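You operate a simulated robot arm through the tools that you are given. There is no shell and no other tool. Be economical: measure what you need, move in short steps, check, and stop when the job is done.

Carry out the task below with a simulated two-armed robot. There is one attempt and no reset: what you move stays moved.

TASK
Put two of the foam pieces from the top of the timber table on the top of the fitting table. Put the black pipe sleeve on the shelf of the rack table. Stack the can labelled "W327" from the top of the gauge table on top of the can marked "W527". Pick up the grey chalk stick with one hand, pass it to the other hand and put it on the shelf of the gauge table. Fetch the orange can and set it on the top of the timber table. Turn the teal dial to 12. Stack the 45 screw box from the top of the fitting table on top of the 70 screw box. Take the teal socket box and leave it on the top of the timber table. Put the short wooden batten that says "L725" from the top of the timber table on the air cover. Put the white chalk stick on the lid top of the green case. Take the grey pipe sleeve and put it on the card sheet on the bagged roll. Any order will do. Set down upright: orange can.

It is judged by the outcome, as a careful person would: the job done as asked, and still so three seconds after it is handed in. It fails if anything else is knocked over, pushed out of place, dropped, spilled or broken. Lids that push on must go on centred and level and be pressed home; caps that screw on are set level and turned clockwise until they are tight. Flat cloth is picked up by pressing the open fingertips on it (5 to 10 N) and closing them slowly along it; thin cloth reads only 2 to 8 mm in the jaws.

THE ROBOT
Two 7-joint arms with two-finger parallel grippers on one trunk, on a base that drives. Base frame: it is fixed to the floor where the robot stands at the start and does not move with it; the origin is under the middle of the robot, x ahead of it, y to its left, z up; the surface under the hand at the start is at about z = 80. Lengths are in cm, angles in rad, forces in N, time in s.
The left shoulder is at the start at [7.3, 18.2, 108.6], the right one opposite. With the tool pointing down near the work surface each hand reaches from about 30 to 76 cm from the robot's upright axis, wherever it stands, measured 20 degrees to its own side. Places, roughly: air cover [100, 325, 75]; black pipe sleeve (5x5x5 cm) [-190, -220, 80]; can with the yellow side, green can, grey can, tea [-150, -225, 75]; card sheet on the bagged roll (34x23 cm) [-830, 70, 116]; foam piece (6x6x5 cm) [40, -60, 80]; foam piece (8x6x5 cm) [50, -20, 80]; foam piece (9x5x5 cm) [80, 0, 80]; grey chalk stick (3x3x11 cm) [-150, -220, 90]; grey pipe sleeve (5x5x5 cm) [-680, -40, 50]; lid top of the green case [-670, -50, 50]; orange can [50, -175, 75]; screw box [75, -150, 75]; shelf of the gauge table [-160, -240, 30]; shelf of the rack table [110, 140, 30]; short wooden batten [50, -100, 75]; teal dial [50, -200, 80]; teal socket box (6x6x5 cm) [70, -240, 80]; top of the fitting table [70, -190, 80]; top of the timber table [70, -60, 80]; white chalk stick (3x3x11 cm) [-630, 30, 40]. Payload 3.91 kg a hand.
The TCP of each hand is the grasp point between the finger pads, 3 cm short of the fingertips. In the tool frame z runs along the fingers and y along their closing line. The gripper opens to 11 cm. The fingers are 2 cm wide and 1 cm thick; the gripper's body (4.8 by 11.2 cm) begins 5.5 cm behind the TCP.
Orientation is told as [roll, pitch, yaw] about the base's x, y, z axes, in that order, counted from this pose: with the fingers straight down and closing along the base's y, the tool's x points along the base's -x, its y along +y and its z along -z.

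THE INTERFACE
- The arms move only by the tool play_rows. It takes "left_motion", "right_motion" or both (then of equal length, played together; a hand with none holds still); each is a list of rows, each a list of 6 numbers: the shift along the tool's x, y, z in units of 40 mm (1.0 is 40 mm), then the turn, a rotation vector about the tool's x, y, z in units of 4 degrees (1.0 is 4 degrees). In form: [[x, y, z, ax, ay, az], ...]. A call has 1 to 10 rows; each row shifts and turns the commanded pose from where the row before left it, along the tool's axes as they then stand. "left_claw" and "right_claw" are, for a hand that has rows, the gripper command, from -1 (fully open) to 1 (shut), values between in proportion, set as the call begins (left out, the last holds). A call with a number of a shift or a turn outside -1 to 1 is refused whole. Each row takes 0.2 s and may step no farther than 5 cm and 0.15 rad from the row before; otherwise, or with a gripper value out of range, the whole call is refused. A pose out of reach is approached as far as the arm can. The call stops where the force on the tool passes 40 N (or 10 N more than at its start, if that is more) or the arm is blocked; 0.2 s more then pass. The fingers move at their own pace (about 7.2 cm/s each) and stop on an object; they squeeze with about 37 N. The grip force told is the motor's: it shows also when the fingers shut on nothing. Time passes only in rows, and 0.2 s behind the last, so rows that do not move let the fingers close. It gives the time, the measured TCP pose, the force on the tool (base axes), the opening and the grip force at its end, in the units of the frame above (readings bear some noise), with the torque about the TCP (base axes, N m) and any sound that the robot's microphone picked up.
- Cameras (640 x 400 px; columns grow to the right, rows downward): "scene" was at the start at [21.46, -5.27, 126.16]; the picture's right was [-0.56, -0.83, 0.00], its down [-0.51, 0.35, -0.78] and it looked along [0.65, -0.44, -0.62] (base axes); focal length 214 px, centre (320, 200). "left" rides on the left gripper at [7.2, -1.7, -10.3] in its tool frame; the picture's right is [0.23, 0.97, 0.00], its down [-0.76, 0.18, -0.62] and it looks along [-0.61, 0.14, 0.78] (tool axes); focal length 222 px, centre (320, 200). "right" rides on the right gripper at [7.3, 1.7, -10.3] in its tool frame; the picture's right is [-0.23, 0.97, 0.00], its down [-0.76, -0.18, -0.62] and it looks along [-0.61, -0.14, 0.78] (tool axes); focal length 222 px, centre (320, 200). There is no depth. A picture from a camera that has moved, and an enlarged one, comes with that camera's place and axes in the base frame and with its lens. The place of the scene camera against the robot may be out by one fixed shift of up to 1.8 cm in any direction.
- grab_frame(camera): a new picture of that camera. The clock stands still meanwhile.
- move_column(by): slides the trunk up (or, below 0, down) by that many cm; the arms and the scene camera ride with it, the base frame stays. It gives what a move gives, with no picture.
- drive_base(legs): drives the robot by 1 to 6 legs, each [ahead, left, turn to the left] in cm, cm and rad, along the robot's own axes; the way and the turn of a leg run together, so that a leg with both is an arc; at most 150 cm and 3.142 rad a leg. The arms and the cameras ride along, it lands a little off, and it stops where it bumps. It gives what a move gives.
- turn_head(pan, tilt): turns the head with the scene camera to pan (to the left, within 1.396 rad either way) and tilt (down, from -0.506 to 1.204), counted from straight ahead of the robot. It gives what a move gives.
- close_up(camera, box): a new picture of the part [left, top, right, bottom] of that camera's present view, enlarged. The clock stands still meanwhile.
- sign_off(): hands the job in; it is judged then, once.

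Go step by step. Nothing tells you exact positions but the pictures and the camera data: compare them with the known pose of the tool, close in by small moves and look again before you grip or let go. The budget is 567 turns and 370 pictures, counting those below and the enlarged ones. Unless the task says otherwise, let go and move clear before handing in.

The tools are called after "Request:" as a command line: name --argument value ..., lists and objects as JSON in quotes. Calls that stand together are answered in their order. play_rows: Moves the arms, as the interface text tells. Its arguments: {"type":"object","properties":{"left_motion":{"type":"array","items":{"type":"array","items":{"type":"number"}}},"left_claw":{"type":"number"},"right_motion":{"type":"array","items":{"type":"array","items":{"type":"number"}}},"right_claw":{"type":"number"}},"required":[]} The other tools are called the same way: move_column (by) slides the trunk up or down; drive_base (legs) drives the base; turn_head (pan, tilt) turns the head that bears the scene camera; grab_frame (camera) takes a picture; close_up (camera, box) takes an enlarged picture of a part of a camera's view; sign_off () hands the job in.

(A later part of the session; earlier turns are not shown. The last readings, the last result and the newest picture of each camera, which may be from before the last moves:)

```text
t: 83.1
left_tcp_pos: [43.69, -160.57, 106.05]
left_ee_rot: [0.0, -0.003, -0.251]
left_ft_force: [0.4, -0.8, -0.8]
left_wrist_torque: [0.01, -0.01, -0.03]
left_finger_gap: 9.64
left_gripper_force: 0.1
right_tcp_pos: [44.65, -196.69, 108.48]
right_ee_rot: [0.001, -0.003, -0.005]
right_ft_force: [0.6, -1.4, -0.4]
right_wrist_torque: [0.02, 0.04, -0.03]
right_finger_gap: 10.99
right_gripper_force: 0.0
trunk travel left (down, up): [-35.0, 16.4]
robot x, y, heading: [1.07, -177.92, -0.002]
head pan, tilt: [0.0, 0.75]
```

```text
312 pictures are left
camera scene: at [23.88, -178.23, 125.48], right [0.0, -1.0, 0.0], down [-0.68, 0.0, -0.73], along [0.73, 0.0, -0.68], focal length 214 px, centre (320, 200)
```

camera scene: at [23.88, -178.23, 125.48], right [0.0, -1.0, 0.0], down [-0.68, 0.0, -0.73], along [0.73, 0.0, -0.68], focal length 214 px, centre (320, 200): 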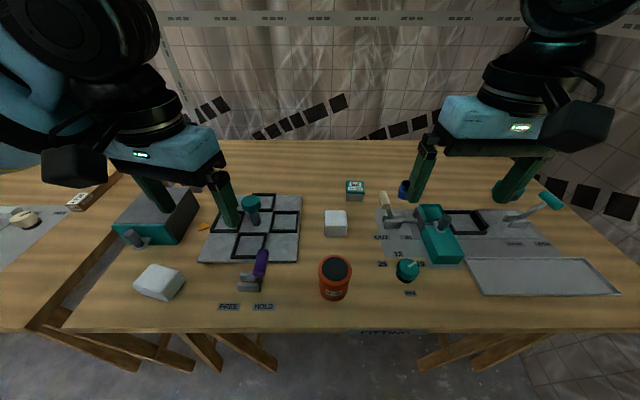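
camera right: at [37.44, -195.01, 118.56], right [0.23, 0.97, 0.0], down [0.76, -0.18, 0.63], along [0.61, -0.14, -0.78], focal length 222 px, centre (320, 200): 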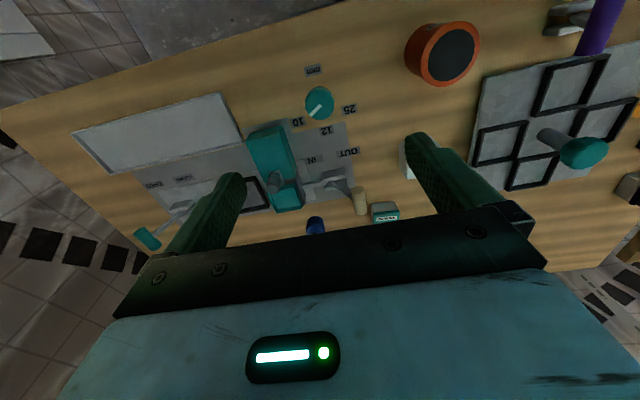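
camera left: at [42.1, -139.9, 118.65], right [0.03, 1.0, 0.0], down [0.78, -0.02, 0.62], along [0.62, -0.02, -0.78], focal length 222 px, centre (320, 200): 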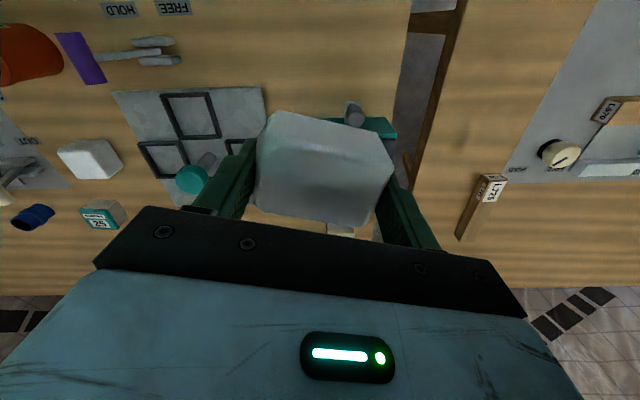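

Request:
close_up --camera "right" --box '[260, 50, 380, 170]'

Request:
close_up --camera "scene" --box '[360, 235, 460, 305]'

```text
3.33 times, centred on (320, 110) of right
camera zoom: at [37.44, -195.01, 118.56], right [0.23, 0.97, 0.0], down [0.76, -0.18, 0.63], along [0.61, -0.14, -0.78], focal length 740 px, centre (320, 500)
```

zoom: 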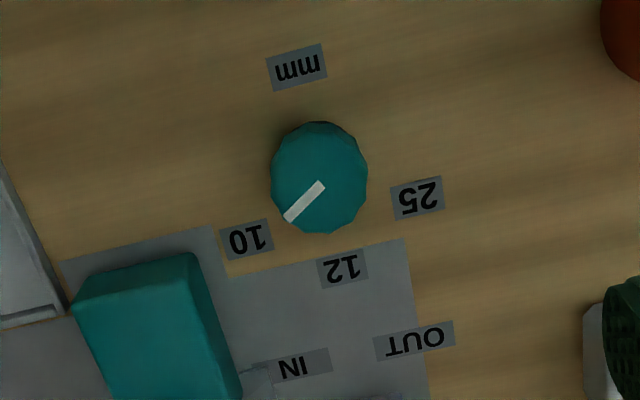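

```text
5.71 times, centred on (410, 270) of scene
camera zoom: at [23.88, -178.23, 125.48], right [0.0, -1.0, 0.0], down [-0.68, 0.0, -0.73], along [0.73, 0.0, -0.68], focal length 1226 px, centre (-194, -200)
```

zoom: 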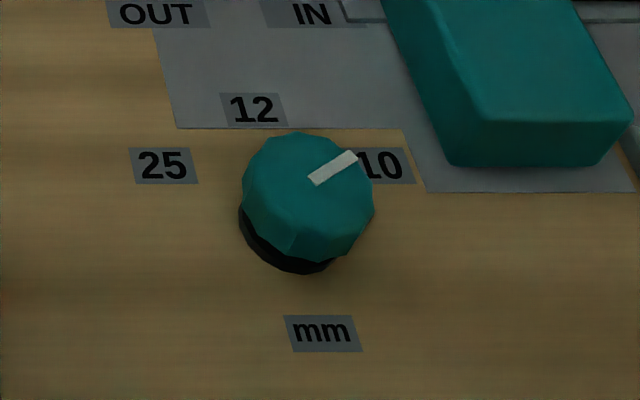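

The dial is centred at about [47.2,-197.1] with the pointer on 10; 12 lies 61° counter-clockwise. I come above it with yaw −30°.

Request:
play_rows --right_motion '[[-0.64, -0.1, 0.5, 0, 0, 0], [0, 0, 0.5, 0, 0, 0.94], [0, 0, 0.5, 0, 0, 0.94], [0, 0, 0.5, 0, 0, 0.94], [0, 0, 0.5, 0, 0, 0.94], [0, 0, 0.5, 0, 0, 0.94], [0, 0, 0.5, 0, 0, 0.94], [0, 0, 0.5, 0, 0, 0.94], [0, 0, 0.1, 0, 0, 0.94]]' --right_claw -0.6

Request:
grab_frame --camera "right"

Request:
grab_frame --camera "scene"

```text
t: 85.1
left_tcp_pos: [43.62, -160.63, 106.02]
left_ee_rot: [-0.002, -0.002, -0.249]
left_ft_force: [-0.4, 0.8, 0.0]
left_wrist_torque: [0.01, -0.02, -0.02]
left_finger_gap: 9.62
left_gripper_force: 0.0
right_tcp_pos: [47.03, -197.01, 91.97]
right_ee_rot: [0.003, -0.001, -0.532]
right_ft_force: [-0.2, -0.2, 0.4]
right_wrist_torque: [0.02, -0.03, 0.0]
right_finger_gap: 8.79
right_gripper_force: 0.0
trunk travel left (down, up): [-35.0, 16.4]
robot x, y, heading: [1.2, -177.63, 0.002]
head pan, tilt: [0.0, 0.75]
```

```text
309 pictures are left
camera right: at [41.8, -192.01, 102.14], right [0.69, 0.72, 0.0], down [0.56, -0.54, 0.62], along [0.45, -0.43, -0.78], focal length 222 px, centre (320, 200)
```

right: 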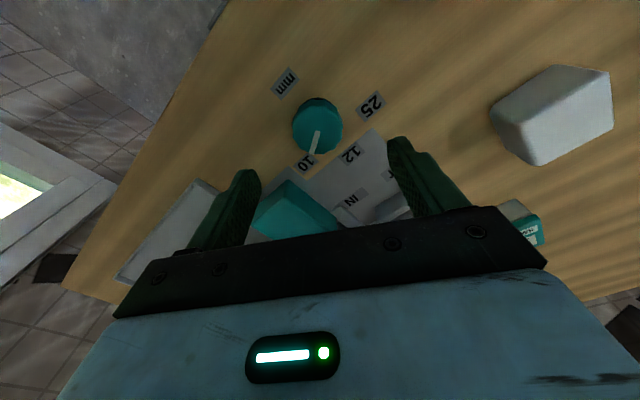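

```text
308 pictures are left
camera scene: at [23.87, -178.2, 125.48], right [0.0, -1.0, 0.0], down [-0.68, 0.0, -0.73], along [0.73, 0.0, -0.68], focal length 214 px, centre (320, 200)
```

scene: 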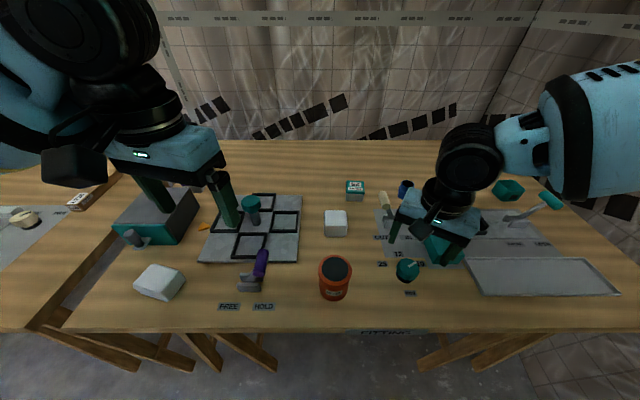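

Aligned. Descend and grip the dial.

Request:
play_rows --right_motion '[[0, 0, 0.7, 0, 0, 0], [0, 0, 0.7, 0, 0, 0], [0, 0, 0.6, 0, 0, 0]]'

Request:
play_rows --right_motion '[[0, 0, 0, 0, 0, 0], [0, 0, 0, 0, 0, 0], [0, 0, 0, 0, 0, 0], [0, 0, 0, 0, 0, 0]]' --right_claw 1

Request:
grab_frame --camera "right"

```text
t: 85.9
left_tcp_pos: [43.72, -160.69, 106.15]
left_ee_rot: [0.001, -0.002, -0.25]
left_ft_force: [-0.2, 0.2, 0.8]
left_wrist_torque: [0.0, -0.01, 0.01]
left_finger_gap: 9.64
left_gripper_force: 0.1
right_tcp_pos: [47.29, -197.08, 84.21]
right_ee_rot: [0.003, -0.002, -0.531]
right_ft_force: [0.3, -0.6, 0.0]
right_wrist_torque: [0.03, -0.01, 0.01]
right_finger_gap: 8.79
right_gripper_force: 0.0
trunk travel left (down, up): [-35.0, 16.4]
robot x, y, heading: [1.38, -177.6, 0.0]
head pan, tilt: [0.0, 0.75]
```

```text
t: 86.9
left_tcp_pos: [43.63, -160.78, 106.04]
left_ee_rot: [0.002, -0.002, -0.254]
left_ft_force: [-0.2, 0.5, -0.7]
left_wrist_torque: [-0.02, 0.01, 0.0]
left_finger_gap: 9.62
left_gripper_force: 0.0
right_tcp_pos: [47.17, -197.25, 84.08]
right_ee_rot: [0.0, -0.002, -0.531]
right_ft_force: [-6.6, -14.2, 1.0]
right_wrist_torque: [-0.88, 0.21, 0.06]
right_finger_gap: 4.45
right_gripper_force: 44.7
trunk travel left (down, up): [-35.0, 16.4]
robot x, y, heading: [1.32, -177.77, 0.002]
head pan, tilt: [0.0, 0.75]
```

```text
307 pictures are left
camera right: at [41.82, -192.21, 94.22], right [0.69, 0.72, 0.0], down [0.57, -0.54, 0.62], along [0.45, -0.43, -0.78], focal length 222 px, centre (320, 200)
```

right: 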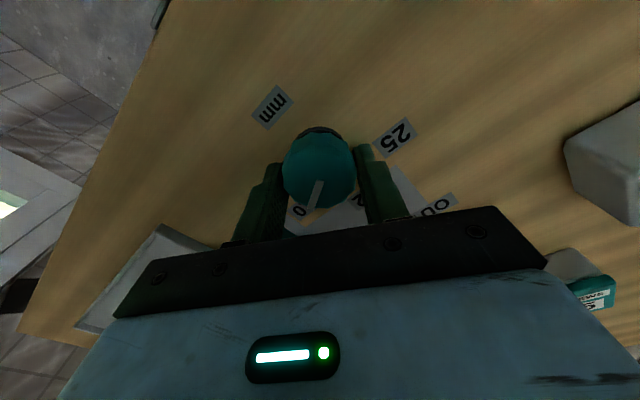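

Gripped (4.45 cm). I relax the side force slightly and begin turning counter-clockwise.

Request:
play_rows --right_motion '[[0, -0.05, 0, 0, 0, 0], [0, 0, 0, 0, 0, -0.95], [0, 0, 0, 0, 0, -0.95], [0, 0, 0, 0, 0, -0.95], [0, 0, 0, 0, 0, -0.95]]'

```text
t: 88.1
left_tcp_pos: [43.79, -160.58, 106.18]
left_ee_rot: [0.002, -0.002, -0.252]
left_ft_force: [1.0, 1.4, -0.5]
left_wrist_torque: [0.02, -0.02, -0.02]
left_finger_gap: 9.63
left_gripper_force: 0.1
right_tcp_pos: [47.16, -197.26, 84.27]
right_ee_rot: [0.004, -0.005, -0.263]
right_ft_force: [-3.1, -12.2, 14.3]
right_wrist_torque: [-0.47, 1.64, 0.0]
right_finger_gap: 4.47
right_gripper_force: 45.2
trunk travel left (down, up): [-35.0, 16.4]
robot x, y, heading: [1.29, -177.76, -0.001]
head pan, tilt: [0.0, 0.75]
```

Request:
grab_frame --camera "right"

Request:
close_up --camera "scene" --box '[340, 190, 500, 290]'

```text
306 pictures are left
camera right: at [40.62, -193.82, 94.21], right [0.47, 0.88, 0.0], down [0.69, -0.37, 0.63], along [0.55, -0.29, -0.78], focal length 222 px, centre (320, 200)
```

right: 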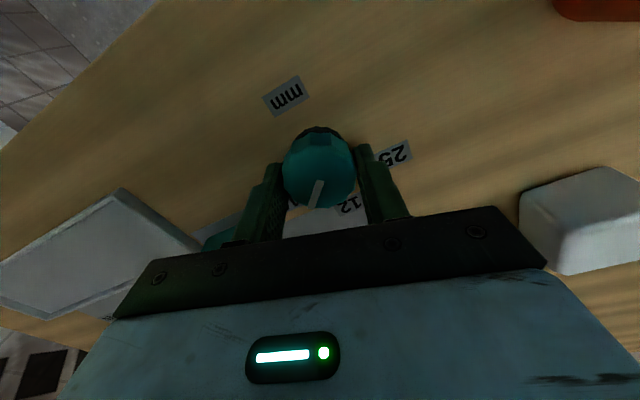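

```text
4.00 times, centred on (420, 240) of scene
camera zoom: at [23.78, -178.29, 125.51], right [0.0, -1.0, 0.0], down [-0.68, 0.0, -0.73], along [0.73, 0.0, -0.68], focal length 858 px, centre (-80, 40)
```

zoom: 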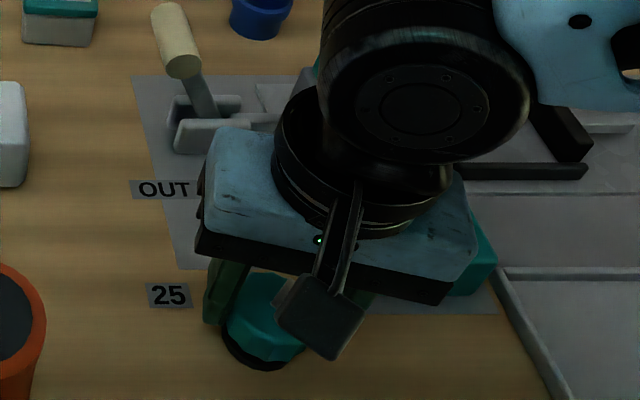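

There's an upward force. I open briefly to see if it's from the grip or from touching something else.

Request:
play_rows --right_motion '[[0, 0, 0, 0, 0, 0], [0, 0, 0, 0, 0, 0], [0, 0, 0, 0, 0, 0]]' --right_claw -0.1

```text
t: 88.9
left_tcp_pos: [43.82, -160.69, 106.02]
left_ee_rot: [0.001, -0.002, -0.252]
left_ft_force: [0.6, 0.0, -0.4]
left_wrist_torque: [0.0, 0.01, -0.03]
left_finger_gap: 9.61
left_gripper_force: 0.1
right_tcp_pos: [47.13, -197.24, 84.04]
right_ee_rot: [0.003, -0.004, -0.265]
right_ft_force: [-0.2, 0.5, -0.1]
right_wrist_torque: [-0.02, -0.04, -0.01]
right_finger_gap: 6.04
right_gripper_force: 0.0
trunk travel left (down, up): [-35.0, 16.4]
robot x, y, heading: [1.14, -178.11, -0.001]
head pan, tilt: [0.0, 0.75]
```

The force came only from the grip (off-centre). I shift 3 mm and re-grip, then continue turning.

Request:
play_rows --right_motion '[[0, -0.08, 0, 0, 0, 0], [0, 0, 0, 0, 0, 0], [0, 0, 0, 0, 0, 0], [0, 0, 0, 0, 0, 0]]' --right_claw 1

```text
t: 89.9
left_tcp_pos: [43.87, -160.42, 105.93]
left_ee_rot: [0.0, 0.001, -0.251]
left_ft_force: [-0.1, -0.6, 0.1]
left_wrist_torque: [-0.01, 0.02, 0.05]
left_finger_gap: 9.62
left_gripper_force: 0.1
right_tcp_pos: [47.07, -197.36, 84.18]
right_ee_rot: [0.004, -0.004, -0.264]
right_ft_force: [3.8, 17.0, -11.0]
right_wrist_torque: [-0.3, -1.08, -0.03]
right_finger_gap: 4.48
right_gripper_force: 45.2
trunk travel left (down, up): [-35.0, 16.4]
robot x, y, heading: [1.35, -177.74, 0.002]
head pan, tilt: [0.0, 0.75]
```

Request:
play_rows --right_motion '[[0, 0.04, 0, 0, 0, 0], [0, 0, 0, 0, 0, -0.95], [0, 0, 0, 0, 0, -0.95], [0, 0, 0, 0, 0, -0.95], [0, 0, 0, 0, 0, -0.95], [0, 0, 0, 0, 0, -0.95], [0, 0, 0, 0, 0, -0.95]]'

Request:
grab_frame --camera "right"

```text
t: 91.5
left_tcp_pos: [43.83, -160.44, 105.9]
left_ee_rot: [-0.001, -0.003, -0.25]
left_ft_force: [0.2, 0.8, -0.2]
left_wrist_torque: [0.03, 0.02, 0.02]
left_finger_gap: 9.62
left_gripper_force: 0.1
right_tcp_pos: [47.15, -197.24, 84.07]
right_ee_rot: [0.002, -0.002, 0.134]
right_ft_force: [-0.6, 15.6, -10.8]
right_wrist_torque: [0.4, 0.47, -0.02]
right_finger_gap: 4.48
right_gripper_force: 44.8
trunk travel left (down, up): [-35.0, 16.4]
robot x, y, heading: [1.21, -177.71, -0.002]
head pan, tilt: [0.0, 0.75]
```

```text
304 pictures are left
camera right: at [39.81, -196.59, 94.16], right [0.09, 1.0, 0.0], down [0.78, -0.07, 0.62], along [0.62, -0.06, -0.78], focal length 222 px, centre (320, 200)
```

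right: 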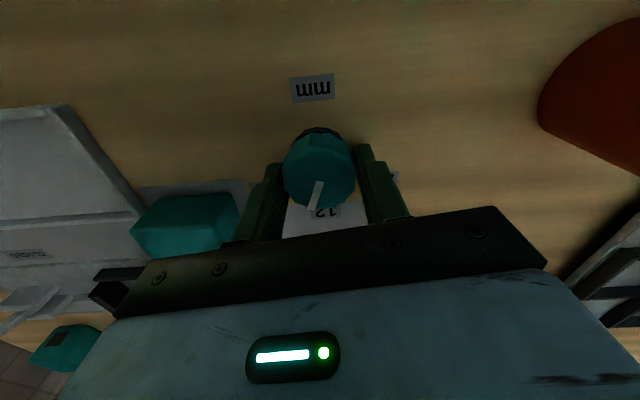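

Request:
play_rows --right_motion '[[0, 0, 0, 0, 0, -0.95], [0, 0, 0, 0, 0, -0.95], [0, 0, 0, 0, 0, -0.95], [0, 0, 0, 0, 0, -0.95], [0, 0, 0, 0, 0, -0.95], [0, 0, 0, 0, 0, -0.95]]'

Request:
grab_frame --camera "right"

```text
t: 92.9
left_tcp_pos: [43.72, -160.48, 106.01]
left_ee_rot: [0.0, -0.003, -0.252]
left_ft_force: [0.7, -0.6, -0.2]
left_wrist_torque: [-0.05, 0.03, -0.02]
left_finger_gap: 9.64
left_gripper_force: 0.0
right_tcp_pos: [47.05, -197.23, 84.14]
right_ee_rot: [0.0, -0.003, 0.532]
right_ft_force: [-4.3, 18.4, -21.4]
right_wrist_torque: [0.46, -0.47, -0.06]
right_finger_gap: 4.51
right_gripper_force: 44.9
trunk travel left (down, up): [-35.0, 16.4]
robot x, y, heading: [1.26, -178.03, 0.002]
head pan, tilt: [0.0, 0.75]
```

```text
303 pictures are left
camera right: at [40.1, -199.47, 94.16], right [-0.3, 0.95, 0.0], down [0.74, 0.23, 0.63], along [0.6, 0.19, -0.78], focal length 222 px, centre (320, 200)
```

right: 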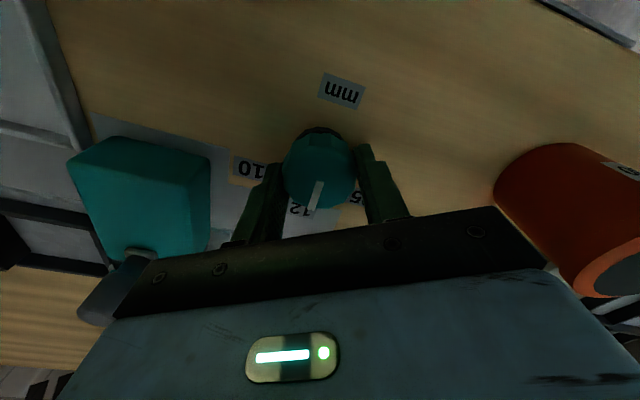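

Turn done as planned. Open a little, rise and check.

Request:
play_rows --right_motion '[[0, 0, 0, 0, 0, 0], [0, 0, 0, 0, 0, 0], [0, 0, -0.6, 0, 0, 0], [0, 0, -1, 0, 0, 0], [0, 0, -1, 0, 0, 0], [0, 0, -1, 0, 0, 0], [0, 0, -1, 0, 0, 0], [0, 0, -1, 0, 0, 0]]' --right_claw -0.1

Request:
close_up --camera "right" --box '[260, 50, 380, 170]'

Request:
close_up --camera "scene" --box '[360, 235, 460, 305]'

```text
t: 94.7
left_tcp_pos: [43.84, -160.57, 106.1]
left_ee_rot: [0.0, -0.002, -0.252]
left_ft_force: [-0.5, 0.5, -0.6]
left_wrist_torque: [0.02, -0.03, 0.01]
left_finger_gap: 9.63
left_gripper_force: 0.0
right_tcp_pos: [46.84, -197.21, 106.4]
right_ee_rot: [-0.001, -0.003, 0.532]
right_ft_force: [-0.3, -0.1, 0.1]
right_wrist_torque: [-0.01, 0.01, 0.02]
right_finger_gap: 6.05
right_gripper_force: 0.0
trunk travel left (down, up): [-35.0, 16.4]
robot x, y, heading: [1.06, -177.75, 0.002]
head pan, tilt: [0.0, 0.75]
```

```text
3.33 times, centred on (320, 110) of right
camera zoom: at [39.88, -199.54, 116.44], right [-0.3, 0.95, 0.0], down [0.74, 0.23, 0.63], along [0.6, 0.19, -0.78], focal length 740 px, centre (320, 500)
```

zoom: 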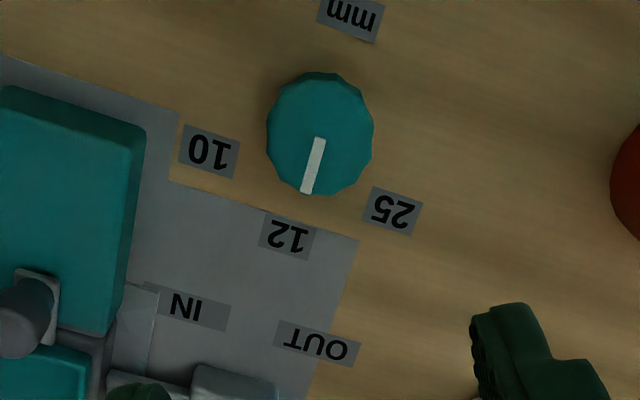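

```text
5.71 times, centred on (410, 270) of scene
camera zoom: at [23.83, -178.18, 125.49], right [0.0, -1.0, 0.0], down [-0.68, 0.0, -0.73], along [0.73, 0.0, -0.68], focal length 1226 px, centre (-194, -200)
```

zoom: 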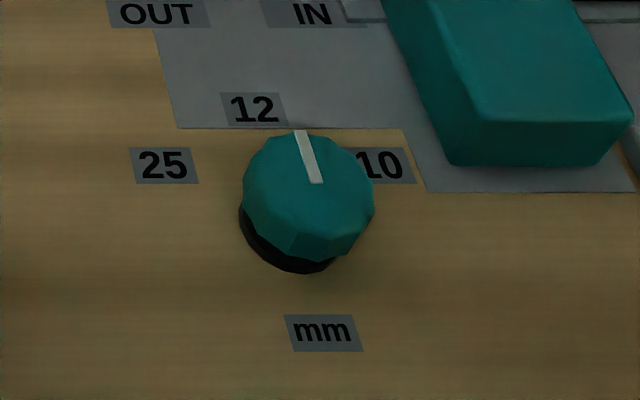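

The dial now points at 12. Next the orange can with the left hand: drive right 24 cm.

Request:
play_rows --right_motion '[[0, 0, 0, 0, 0, 0.95], [0, 0, 0, 0, 0, 0.95], [0, 0, 0, 0, 0, 0.95], [0, 0, 0, 0, 0, 0.95], [0, 0, 0, 0, 0, 0.95], [0, 0, 0, 0, 0, 0.95], [0, 0, 0, 0, 0, 0.95], [0, 0, 0, 0, 0, 0.95]]' --left_motion '[[0, 0, 0, 0, 0, -0.9], [0, 0, 0, 0, 0, -0.9], [0, 0, 0, 0, 0, -0.9], [0, 0, 0, 0, 0, -0.9], [0, 0, 0, 0, 0, 0], [0, 0, 0, 0, 0, 0], [0, 0, 0, 0, 0, 0], [0, 0, 0, 0, 0, 0]]' --right_claw -1 --left_claw -1

Request:
drive_base --legs '[[0, -22, 0]]'

Request:
grab_frame --camera "left"

Request:
grab_frame --camera "scene"

```text
t: 96.5
left_tcp_pos: [43.73, -160.57, 106.01]
left_ee_rot: [0.001, -0.002, 0.0]
left_ft_force: [0.2, 0.7, 0.0]
left_wrist_torque: [0.01, 0.05, -0.01]
left_finger_gap: 11.01
left_gripper_force: 0.1
right_tcp_pos: [46.96, -197.31, 106.51]
right_ee_rot: [0.002, -0.004, 0.001]
right_ft_force: [0.5, 0.4, 0.0]
right_wrist_torque: [0.01, 0.0, -0.01]
right_finger_gap: 10.99
right_gripper_force: 0.1
trunk travel left (down, up): [-35.0, 16.4]
robot x, y, heading: [1.42, -177.81, 0.004]
head pan, tilt: [0.0, 0.75]
```

```text
t: 99.0
left_tcp_pos: [43.83, -182.87, 106.0]
left_ee_rot: [-0.001, -0.003, 0.003]
left_ft_force: [0.4, -0.1, 0.9]
left_wrist_torque: [0.01, 0.02, -0.01]
left_finger_gap: 10.99
left_gripper_force: 0.1
right_tcp_pos: [47.03, -219.53, 106.38]
right_ee_rot: [0.001, -0.004, 0.002]
right_ft_force: [0.0, -0.7, 0.4]
right_wrist_torque: [0.0, -0.02, 0.05]
right_finger_gap: 11.02
right_gripper_force: 0.1
trunk travel left (down, up): [-35.0, 16.4]
robot x, y, heading: [1.45, -200.01, 0.001]
head pan, tilt: [0.0, 0.75]
```

```text
300 pictures are left
camera left: at [36.54, -184.55, 116.3], right [-0.23, 0.97, 0.0], down [0.76, 0.18, 0.62], along [0.61, 0.14, -0.78], focal length 222 px, centre (320, 200)
```

left: 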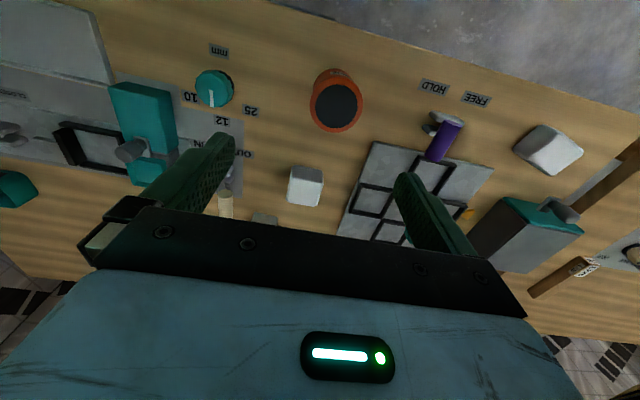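

```text
299 pictures are left
camera scene: at [23.9, -200.49, 125.48], right [0.0, -1.0, 0.0], down [-0.68, 0.0, -0.73], along [0.73, 0.0, -0.68], focal length 214 px, centre (320, 200)
```

scene: 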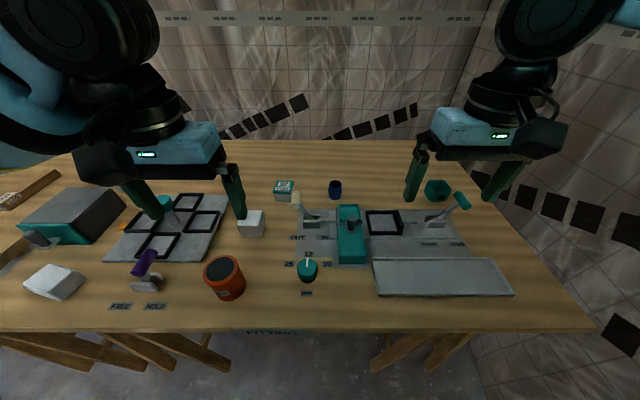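

Orange can at about [43.5,-181.1]. Descend partly and verify.

Request:
play_rows --left_motion '[[0.05, 0.45, 0.6, 0, 0, 0], [0, 0, 0.9, 0, 0, 0], [0, 0, 0.9, 0, 0, 0], [0, 0, 0.5, 0, 0, 0]]'

Request:
grab_frame --camera "left"

```text
t: 100.0
left_tcp_pos: [43.74, -180.98, 94.6]
left_ee_rot: [-0.002, -0.002, 0.002]
left_ft_force: [0.0, 0.1, -0.4]
left_wrist_torque: [0.01, 0.01, 0.0]
left_finger_gap: 10.97
left_gripper_force: 0.0
right_tcp_pos: [47.12, -219.58, 106.52]
right_ee_rot: [0.002, -0.001, 0.004]
right_ft_force: [-0.8, 0.5, -0.1]
right_wrist_torque: [0.05, 0.03, 0.0]
right_finger_gap: 10.98
right_gripper_force: 0.0
trunk travel left (down, up): [-35.0, 16.4]
robot x, y, heading: [0.89, -200.04, -0.001]
head pan, tilt: [0.0, 0.75]
```

```text
298 pictures are left
camera left: at [36.4, -182.69, 104.71], right [-0.23, 0.97, 0.0], down [0.76, 0.18, 0.62], along [0.61, 0.14, -0.78], focal length 222 px, centre (320, 200)
```

left: 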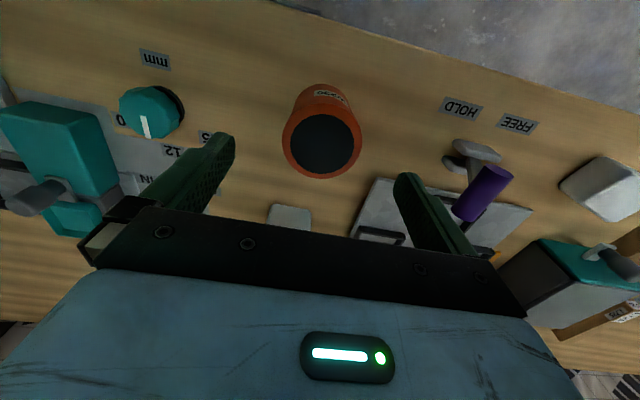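

Request:
play_rows --left_motion '[[-0.07, 0, 0.7, 0, 0, 0], [0, 0, 0.8, 0, 0, 0], [0, 0, 0.75, 0, 0, 0]]'

Request:
play_rows --left_motion '[[0, 0, 0, 0, 0, 0], [0, 0, 0, 0, 0, 0], [0, 0, 0, 0, 0, 0], [0, 0, 0, 0, 0, 0]]' --left_claw 1

Request:
grab_frame --camera "left"

```text
t: 100.8
left_tcp_pos: [44.03, -180.82, 85.59]
left_ee_rot: [0.001, -0.002, 0.002]
left_ft_force: [-0.1, -0.5, -0.2]
left_wrist_torque: [0.01, -0.01, 0.0]
left_finger_gap: 11.03
left_gripper_force: 0.1
right_tcp_pos: [46.99, -219.5, 106.47]
right_ee_rot: [0.003, -0.003, 0.001]
right_ft_force: [0.1, -0.1, 0.2]
right_wrist_torque: [0.02, -0.02, 0.01]
right_finger_gap: 10.99
right_gripper_force: 0.1
trunk travel left (down, up): [-35.0, 16.4]
robot x, y, heading: [1.72, -200.18, -0.002]
head pan, tilt: [0.0, 0.75]
```

```text
t: 101.8
left_tcp_pos: [43.92, -180.87, 85.41]
left_ee_rot: [-0.001, -0.001, 0.002]
left_ft_force: [0.1, -0.6, 0.7]
left_wrist_torque: [-0.02, 0.01, 0.04]
left_finger_gap: 6.52
left_gripper_force: 37.2
right_tcp_pos: [47.01, -219.67, 106.52]
right_ee_rot: [0.002, -0.003, 0.002]
right_ft_force: [-0.4, -0.5, -0.7]
right_wrist_torque: [-0.01, 0.01, 0.01]
right_finger_gap: 10.99
right_gripper_force: 0.1
trunk travel left (down, up): [-35.0, 16.4]
robot x, y, heading: [1.12, -199.89, 0.002]
head pan, tilt: [0.0, 0.75]
```

```text
297 pictures are left
camera left: at [36.74, -182.66, 95.75], right [-0.23, 0.97, 0.0], down [0.76, 0.18, 0.62], along [0.61, 0.14, -0.78], focal length 222 px, centre (320, 200)
```

left: 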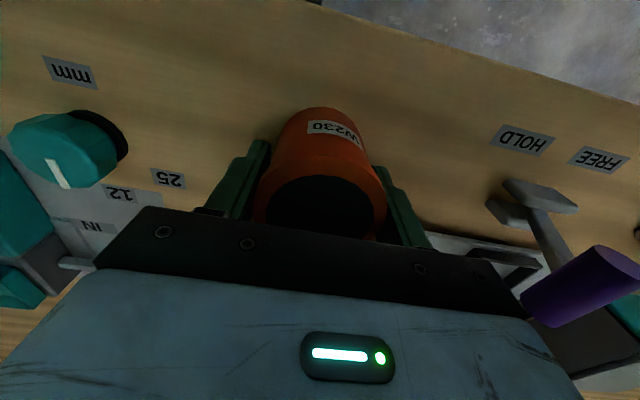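

Can held (6.5 cm). Lift it and drive toward the teal socket box.

Request:
play_rows --left_motion '[[0, 0, -0.5, 0, 0, 0], [0, 0, -1, 0, 0, 0], [0, 0, -1, 0, 0, 0], [0, 0, -1, 0, 0, 0], [0, 0, -1, 0, 0, 0], [0, 0, -1, 0, 0, 0]]'

Request:
drive_base --legs '[[8, -17, 0]]'

Request:
grab_frame --camera "right"

Request:
grab_frame --camera "scene"

```text
t: 103.2
left_tcp_pos: [43.79, -181.02, 107.47]
left_ee_rot: [-0.002, -0.001, 0.001]
left_ft_force: [-0.7, -0.9, -2.7]
left_wrist_torque: [0.01, 0.01, 0.03]
left_finger_gap: 6.5
left_gripper_force: 36.6
right_tcp_pos: [47.09, -219.64, 106.44]
right_ee_rot: [0.001, -0.001, 0.001]
right_ft_force: [0.1, 0.1, 0.0]
right_wrist_torque: [0.02, 0.0, -0.01]
right_finger_gap: 10.99
right_gripper_force: 0.2
trunk travel left (down, up): [-35.0, 16.4]
robot x, y, heading: [1.27, -199.87, 0.003]
head pan, tilt: [0.0, 0.75]
```

```text
t: 105.4
left_tcp_pos: [51.52, -197.87, 107.44]
left_ee_rot: [0.001, -0.002, 0.001]
left_ft_force: [0.5, 0.1, -2.2]
left_wrist_torque: [0.06, -0.02, 0.01]
left_finger_gap: 6.52
left_gripper_force: 36.9
right_tcp_pos: [54.71, -236.43, 106.44]
right_ee_rot: [0.001, -0.003, 0.0]
right_ft_force: [0.8, -1.0, 0.4]
right_wrist_torque: [0.0, 0.0, 0.01]
right_finger_gap: 11.0
right_gripper_force: 0.1
trunk travel left (down, up): [-35.0, 16.4]
robot x, y, heading: [9.15, -217.18, 0.0]
head pan, tilt: [0.0, 0.75]
```

```text
296 pictures are left
camera right: at [47.56, -234.88, 116.51], right [0.23, 0.97, 0.0], down [0.76, -0.18, 0.63], along [0.61, -0.14, -0.78], focal length 222 px, centre (320, 200)
```

right: 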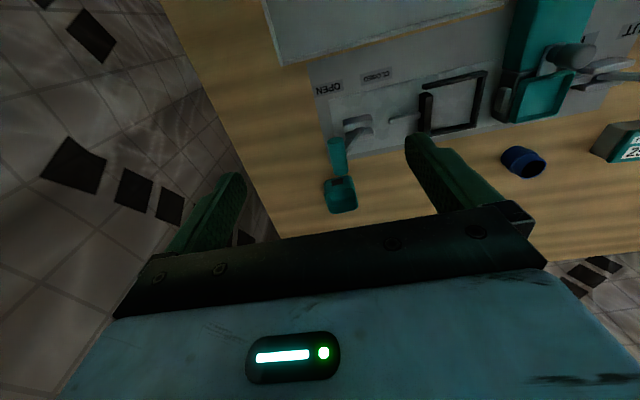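

```text
295 pictures are left
camera scene: at [31.64, -217.32, 125.48], right [0.0, -1.0, 0.0], down [-0.68, 0.0, -0.73], along [0.73, 0.0, -0.68], focal length 214 px, centre (320, 200)
```

scene: 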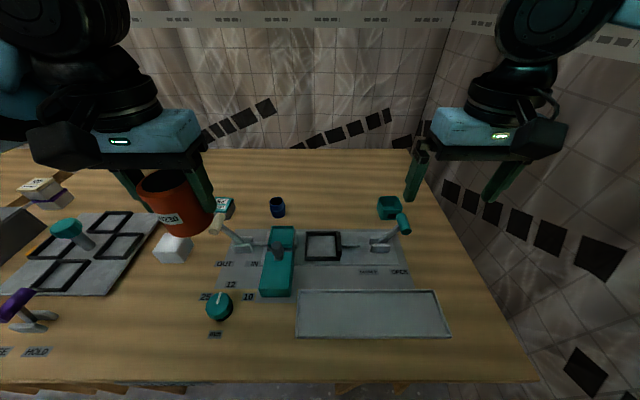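

Request:
close_up --camera "right" --box '[280, 90, 440, 230]'

Request:
close_up --camera "scene" --box '[330, 180, 450, 280]'

```text
2.86 times, centred on (360, 160) of right
camera zoom: at [47.56, -234.88, 116.51], right [0.23, 0.97, 0.0], down [0.76, -0.18, 0.63], along [0.61, -0.14, -0.78], focal length 635 px, centre (206, 314)
```

zoom: 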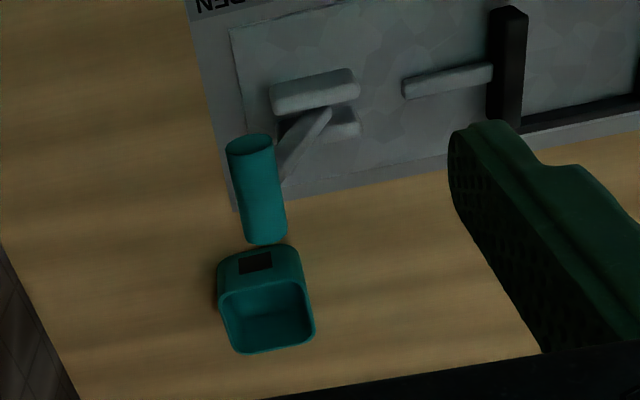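

```text
4.00 times, centred on (390, 230) of scene
camera zoom: at [31.64, -217.32, 125.48], right [0.0, -1.0, 0.0], down [-0.68, 0.0, -0.73], along [0.73, 0.0, -0.68], focal length 858 px, centre (40, 80)
```

zoom: 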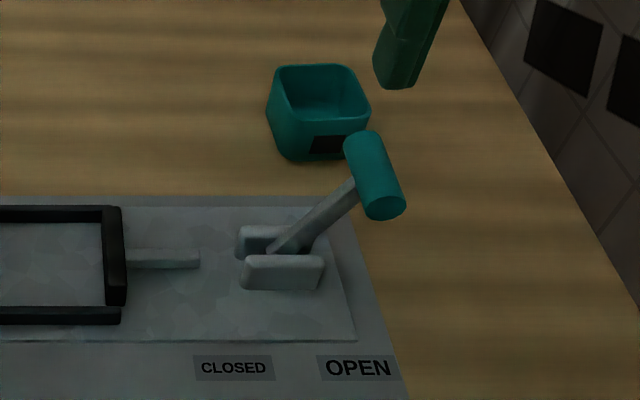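

The open socket box is at [73,-236.5]; the lever handle ends near x=65, z≈90, so I need care with the camera. Trunk down 8 for reach, then go above it.

Request:
move_column --by -8

Request:
play_rows --right_motion '[[-0.9, 0, 0, 0, 0, 0], [-0.9, 0, 0, 0, 0, 0], [-0.9, 0, 0.2, 0, 0, 0], [-0.9, 0, 0.2, 0, 0, 0], [-0.95, 0, 0.2, 0, 0, 0]]'

Request:
grab_frame --camera "right"

Request:
grab_frame --camera "scene"

```text
t: 106.5
left_tcp_pos: [51.46, -197.8, 99.48]
left_ee_rot: [0.0, -0.002, 0.002]
left_ft_force: [0.8, 0.0, -1.2]
left_wrist_torque: [-0.01, -0.01, -0.02]
left_finger_gap: 6.51
left_gripper_force: 37.0
right_tcp_pos: [54.78, -236.53, 98.57]
right_ee_rot: [0.001, -0.006, 0.001]
right_ft_force: [0.0, -0.3, -0.5]
right_wrist_torque: [0.01, -0.03, -0.01]
right_finger_gap: 10.97
right_gripper_force: 0.0
trunk travel left (down, up): [-27.0, 24.4]
robot x, y, heading: [8.85, -216.94, 0.003]
head pan, tilt: [0.0, 0.75]
```

```text
t: 107.7
left_tcp_pos: [51.52, -197.87, 99.36]
left_ee_rot: [-0.001, -0.001, 0.0]
left_ft_force: [-0.3, 0.2, -3.6]
left_wrist_torque: [-0.01, 0.01, 0.02]
left_finger_gap: 6.53
left_gripper_force: 37.0
right_tcp_pos: [68.95, -238.54, 96.84]
right_ee_rot: [0.0, -0.003, 0.0]
right_ft_force: [0.5, 0.3, -0.9]
right_wrist_torque: [0.01, 0.02, 0.01]
right_finger_gap: 10.98
right_gripper_force: 0.0
right hand out of reach, approached as far as the arm can: row 4, 5
trunk travel left (down, up): [-27.0, 24.4]
robot x, y, heading: [9.06, -217.13, 0.0]
head pan, tilt: [0.0, 0.75]
```

```text
292 pictures are left
camera right: at [61.65, -236.86, 106.88], right [0.23, 0.97, 0.0], down [0.76, -0.18, 0.63], along [0.61, -0.14, -0.78], focal length 222 px, centre (320, 200)
```

right: 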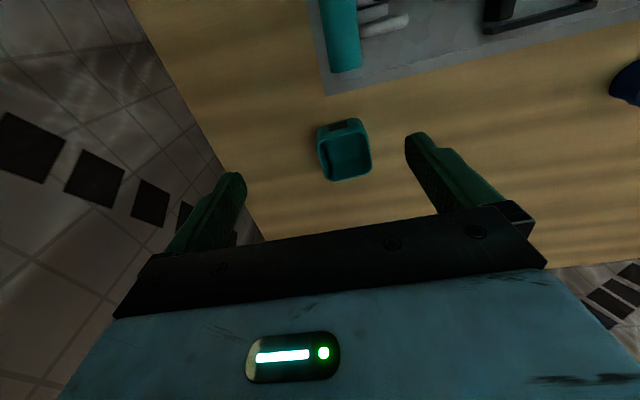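

```text
291 pictures are left
camera scene: at [33.75, -217.26, 117.45], right [0.0, -1.0, 0.0], down [-0.68, 0.0, -0.73], along [0.73, 0.0, -0.68], focal length 214 px, centre (320, 200)
```

scene: 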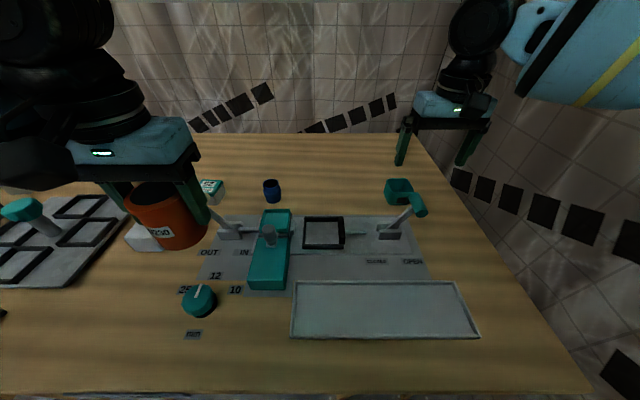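

Request:
drive_base --legs '[[2.3, 0, 0]]'

Request:
play_rows --right_motion '[[0, 0, 0.6, 0, 0, 0], [0, 0.4, 0.4, 0, 0, 0], [-0.2, 0.1, 0.3, 0, 0, 0], [-0.3, 0, 0, 0, 0, 0]]'

Request:
grab_frame --camera "right"

```text
t: 108.5
left_tcp_pos: [53.92, -197.98, 99.33]
left_ee_rot: [0.001, 0.0, 0.002]
left_ft_force: [0.0, 0.6, -2.0]
left_wrist_torque: [-0.01, 0.07, -0.01]
left_finger_gap: 6.5
left_gripper_force: 36.4
right_tcp_pos: [71.26, -238.57, 96.7]
right_ee_rot: [0.002, -0.001, 0.0]
right_ft_force: [0.7, -0.4, -0.4]
right_wrist_torque: [-0.01, 0.05, 0.01]
right_finger_gap: 10.98
right_gripper_force: 0.1
trunk travel left (down, up): [-27.0, 24.4]
robot x, y, heading: [11.34, -216.99, 0.001]
head pan, tilt: [0.0, 0.75]
```

```text
t: 109.5
left_tcp_pos: [53.8, -197.91, 99.4]
left_ee_rot: [0.002, -0.002, 0.003]
left_ft_force: [0.2, -0.5, -1.5]
left_wrist_torque: [0.02, 0.0, -0.01]
left_finger_gap: 6.51
left_gripper_force: 37.4
right_tcp_pos: [72.93, -238.84, 90.7]
right_ee_rot: [-0.001, -0.004, 0.001]
right_ft_force: [-0.1, -0.4, 0.0]
right_wrist_torque: [0.0, 0.05, -0.02]
right_finger_gap: 10.99
right_gripper_force: 0.0
right hand out of reach, approached as far as the arm can: row 3, 4
trunk travel left (down, up): [-27.0, 24.4]
robot x, y, heading: [11.29, -216.8, -0.004]
head pan, tilt: [0.0, 0.75]
```

```text
290 pictures are left
camera right: at [65.58, -237.24, 100.81], right [0.23, 0.97, 0.0], down [0.76, -0.18, 0.63], along [0.61, -0.14, -0.78], focal length 222 px, centre (320, 200)
```

right: 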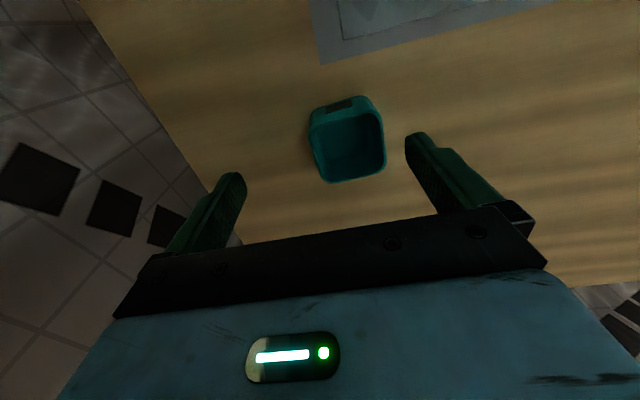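

I shift the base 2.2 cm left to centre over the box.

Request:
drive_base --legs '[[0, 2.2, 0]]'

Request:
grab_frame --camera "right"

Request:
close_up --camera "scene" --box '[350, 100, 510, 220]'

```text
t: 110.4
left_tcp_pos: [53.99, -195.57, 99.41]
left_ee_rot: [0.0, -0.002, 0.001]
left_ft_force: [-0.8, 0.2, -2.9]
left_wrist_torque: [-0.01, 0.01, -0.01]
left_finger_gap: 6.52
left_gripper_force: 37.6
right_tcp_pos: [72.75, -236.61, 90.75]
right_ee_rot: [0.002, -0.003, 0.002]
right_ft_force: [1.1, 0.2, -0.8]
right_wrist_torque: [-0.07, 0.01, 0.0]
right_finger_gap: 10.97
right_gripper_force: 0.1
trunk travel left (down, up): [-27.0, 24.4]
robot x, y, heading: [11.11, -214.58, -0.003]
head pan, tilt: [0.0, 0.75]
```

```text
289 pictures are left
camera right: at [65.56, -235.03, 100.84], right [0.23, 0.97, 0.0], down [0.76, -0.18, 0.63], along [0.61, -0.14, -0.78], focal length 222 px, centre (320, 200)
```

right: 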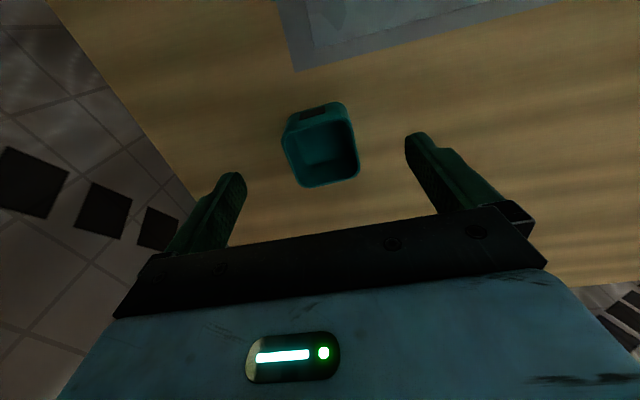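

```text
3.33 times, centred on (430, 160) of scene
camera zoom: at [36.06, -215.08, 117.44], right [0.0, -1.0, 0.0], down [-0.68, 0.0, -0.73], along [0.73, 0.0, -0.68], focal length 715 px, centre (-47, 333)
```

zoom: 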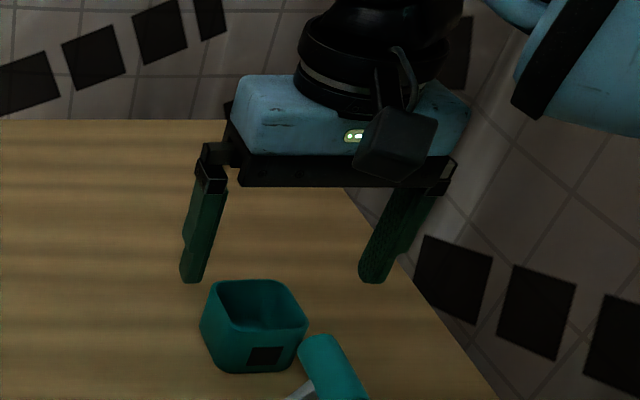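

Centred. Descend and grip.

Request:
play_rows --right_motion '[[0, 0.05, 0.7, 0, 0, 0], [0, 0, 0.69, 0, 0, 0]]'

Request:
play_rows --right_motion '[[0, 0, 0, 0, 0, 0], [0, 0, 0, 0, 0, 0], [0, 0, 0, 0, 0, 0], [0, 0, 0, 0, 0, 0], [0, 0, 0, 0, 0, 0]]' --right_claw 1

Request:
grab_frame --camera "right"

```text
t: 111.0
left_tcp_pos: [53.78, -195.63, 99.52]
left_ee_rot: [-0.001, -0.001, 0.002]
left_ft_force: [0.3, -0.2, -2.4]
left_wrist_torque: [0.01, 0.02, 0.01]
left_finger_gap: 6.51
left_gripper_force: 37.1
right_tcp_pos: [72.73, -236.38, 85.18]
right_ee_rot: [0.001, -0.005, 0.002]
right_ft_force: [0.6, 0.0, 0.2]
right_wrist_torque: [0.02, 0.0, 0.02]
right_finger_gap: 11.01
right_gripper_force: 0.1
trunk travel left (down, up): [-27.0, 24.4]
robot x, y, heading: [11.25, -214.83, -0.001]
head pan, tilt: [0.0, 0.75]
```

```text
t: 112.2
left_tcp_pos: [53.83, -195.7, 99.38]
left_ee_rot: [-0.001, -0.002, 0.001]
left_ft_force: [-0.4, -0.3, -3.4]
left_wrist_torque: [-0.03, -0.02, -0.02]
left_finger_gap: 6.53
left_gripper_force: 36.7
right_tcp_pos: [72.82, -236.32, 85.36]
right_ee_rot: [0.002, -0.004, 0.002]
right_ft_force: [0.5, 0.5, -0.7]
right_wrist_torque: [0.02, 0.01, 0.03]
right_finger_gap: 5.69
right_gripper_force: 36.8
trunk travel left (down, up): [-27.0, 24.4]
robot x, y, heading: [10.87, -214.9, 0.002]
head pan, tilt: [0.0, 0.75]
```

```text
287 pictures are left
camera right: at [65.64, -234.81, 95.29], right [0.23, 0.97, 0.0], down [0.76, -0.18, 0.63], along [0.61, -0.14, -0.78], focal length 222 px, centre (320, 200)
```

right: 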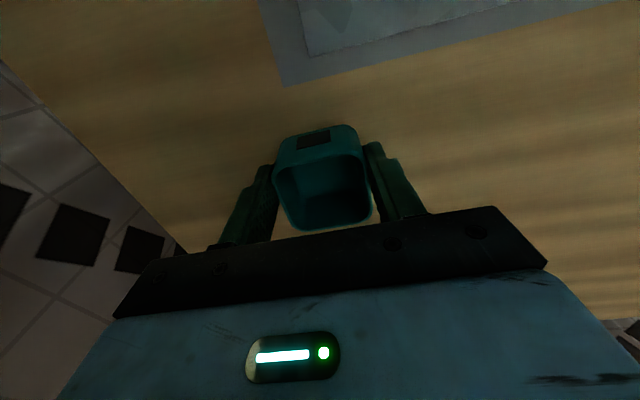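

Held (5.7 cm). Lift, then retract.

Request:
play_rows --right_motion '[[0, 0, -0.6, 0, 0, 0], [0, 0, -0.6, 0, 0, 0], [0.05, 0, -0.7, 0, 0, 0], [0.2, 0, -0.8, 0, 0, 0], [0.7, 0, -0.8, 0, 0, 0], [0.9, 0, -0.5, 0, 0, 0], [0.9, 0, 0, 0, 0, 0], [0.9, 0, 0, 0, 0, 0]]'

Request:
move_column --by 8

Request:
grab_frame --camera "scene"

```text
t: 114.0
left_tcp_pos: [53.77, -195.73, 99.44]
left_ee_rot: [-0.002, -0.002, 0.0]
left_ft_force: [-0.4, 0.0, -2.3]
left_wrist_torque: [0.0, -0.01, 0.03]
left_finger_gap: 6.53
left_gripper_force: 37.4
right_tcp_pos: [58.08, -236.62, 101.05]
right_ee_rot: [0.001, -0.005, 0.0]
right_ft_force: [-1.1, 0.0, -0.3]
right_wrist_torque: [0.02, 0.01, 0.02]
right_finger_gap: 5.7
right_gripper_force: 36.9
trunk travel left (down, up): [-27.0, 24.4]
robot x, y, heading: [11.45, -214.63, -0.001]
head pan, tilt: [0.0, 0.75]
```

```text
t: 115.2
left_tcp_pos: [53.92, -195.77, 107.44]
left_ee_rot: [0.0, 0.0, 0.003]
left_ft_force: [-0.2, -0.4, -2.2]
left_wrist_torque: [0.01, -0.03, 0.01]
left_finger_gap: 6.51
left_gripper_force: 37.4
right_tcp_pos: [58.17, -236.45, 109.12]
right_ee_rot: [0.003, -0.003, 0.003]
right_ft_force: [-0.1, 0.6, 0.1]
right_wrist_torque: [0.02, 0.02, 0.02]
right_finger_gap: 5.69
right_gripper_force: 37.4
trunk travel left (down, up): [-35.0, 16.4]
robot x, y, heading: [11.52, -214.8, -0.002]
head pan, tilt: [0.0, 0.75]
```

```text
286 pictures are left
camera scene: at [33.95, -215.14, 125.47], right [0.0, -1.0, 0.0], down [-0.68, 0.0, -0.73], along [0.73, 0.0, -0.68], focal length 214 px, centre (320, 200)
```

scene: 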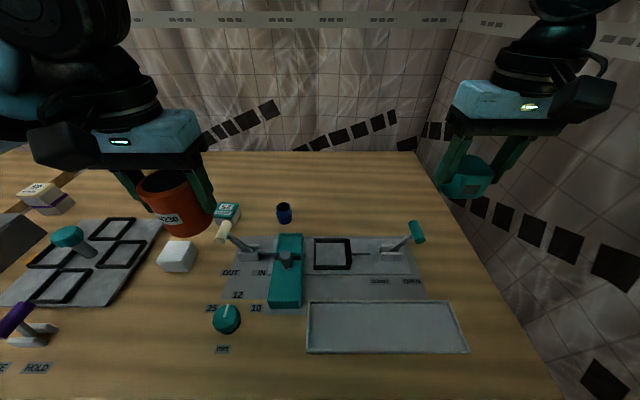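

Both items are held. I drive back to the timber table.

Request:
drive_base --legs '[[-8, 0, 0], [0, 95, 0], [0, 96, 0]]'

Request:
turn_head --pan 0 --tilt 0.9

Request:
grab_frame --camera "scene"

```text
t: 132.8
left_tcp_pos: [46.52, -5.69, 107.48]
left_ee_rot: [0.0, -0.001, -0.011]
left_ft_force: [0.1, 0.3, -2.3]
left_wrist_torque: [0.01, 0.0, 0.02]
left_finger_gap: 6.51
left_gripper_force: 37.0
right_tcp_pos: [50.14, -46.4, 109.11]
right_ee_rot: [0.003, -0.003, -0.012]
right_ft_force: [0.4, 0.8, -1.0]
right_wrist_torque: [0.0, 0.01, -0.02]
right_finger_gap: 5.69
right_gripper_force: 36.8
trunk travel left (down, up): [-35.0, 16.4]
robot x, y, heading: [3.44, -23.75, -0.012]
head pan, tilt: [0.0, 0.75]
```

```text
t: 133.6
left_tcp_pos: [46.56, -5.55, 107.37]
left_ee_rot: [0.001, -0.003, -0.009]
left_ft_force: [-0.9, -0.1, -2.3]
left_wrist_torque: [-0.03, 0.04, -0.04]
left_finger_gap: 6.51
left_gripper_force: 37.4
right_tcp_pos: [50.24, -46.5, 109.1]
right_ee_rot: [0.003, -0.003, -0.013]
right_ft_force: [-0.4, 0.4, -1.1]
right_wrist_torque: [0.0, -0.02, -0.02]
right_finger_gap: 5.69
right_gripper_force: 37.1
trunk travel left (down, up): [-35.0, 16.4]
robot x, y, heading: [3.73, -23.82, -0.013]
head pan, tilt: [0.0, 0.901]
```

```text
285 pictures are left
camera scene: at [25.61, -24.77, 124.29], right [-0.01, -1.0, 0.0], down [-0.78, 0.01, -0.62], along [0.62, -0.01, -0.78], focal length 214 px, centre (320, 200)
```

scene: 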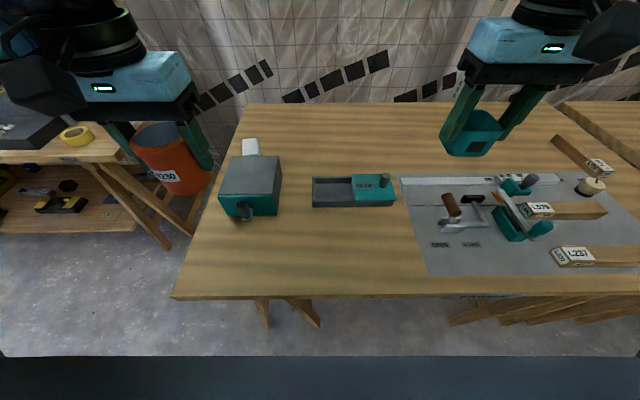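

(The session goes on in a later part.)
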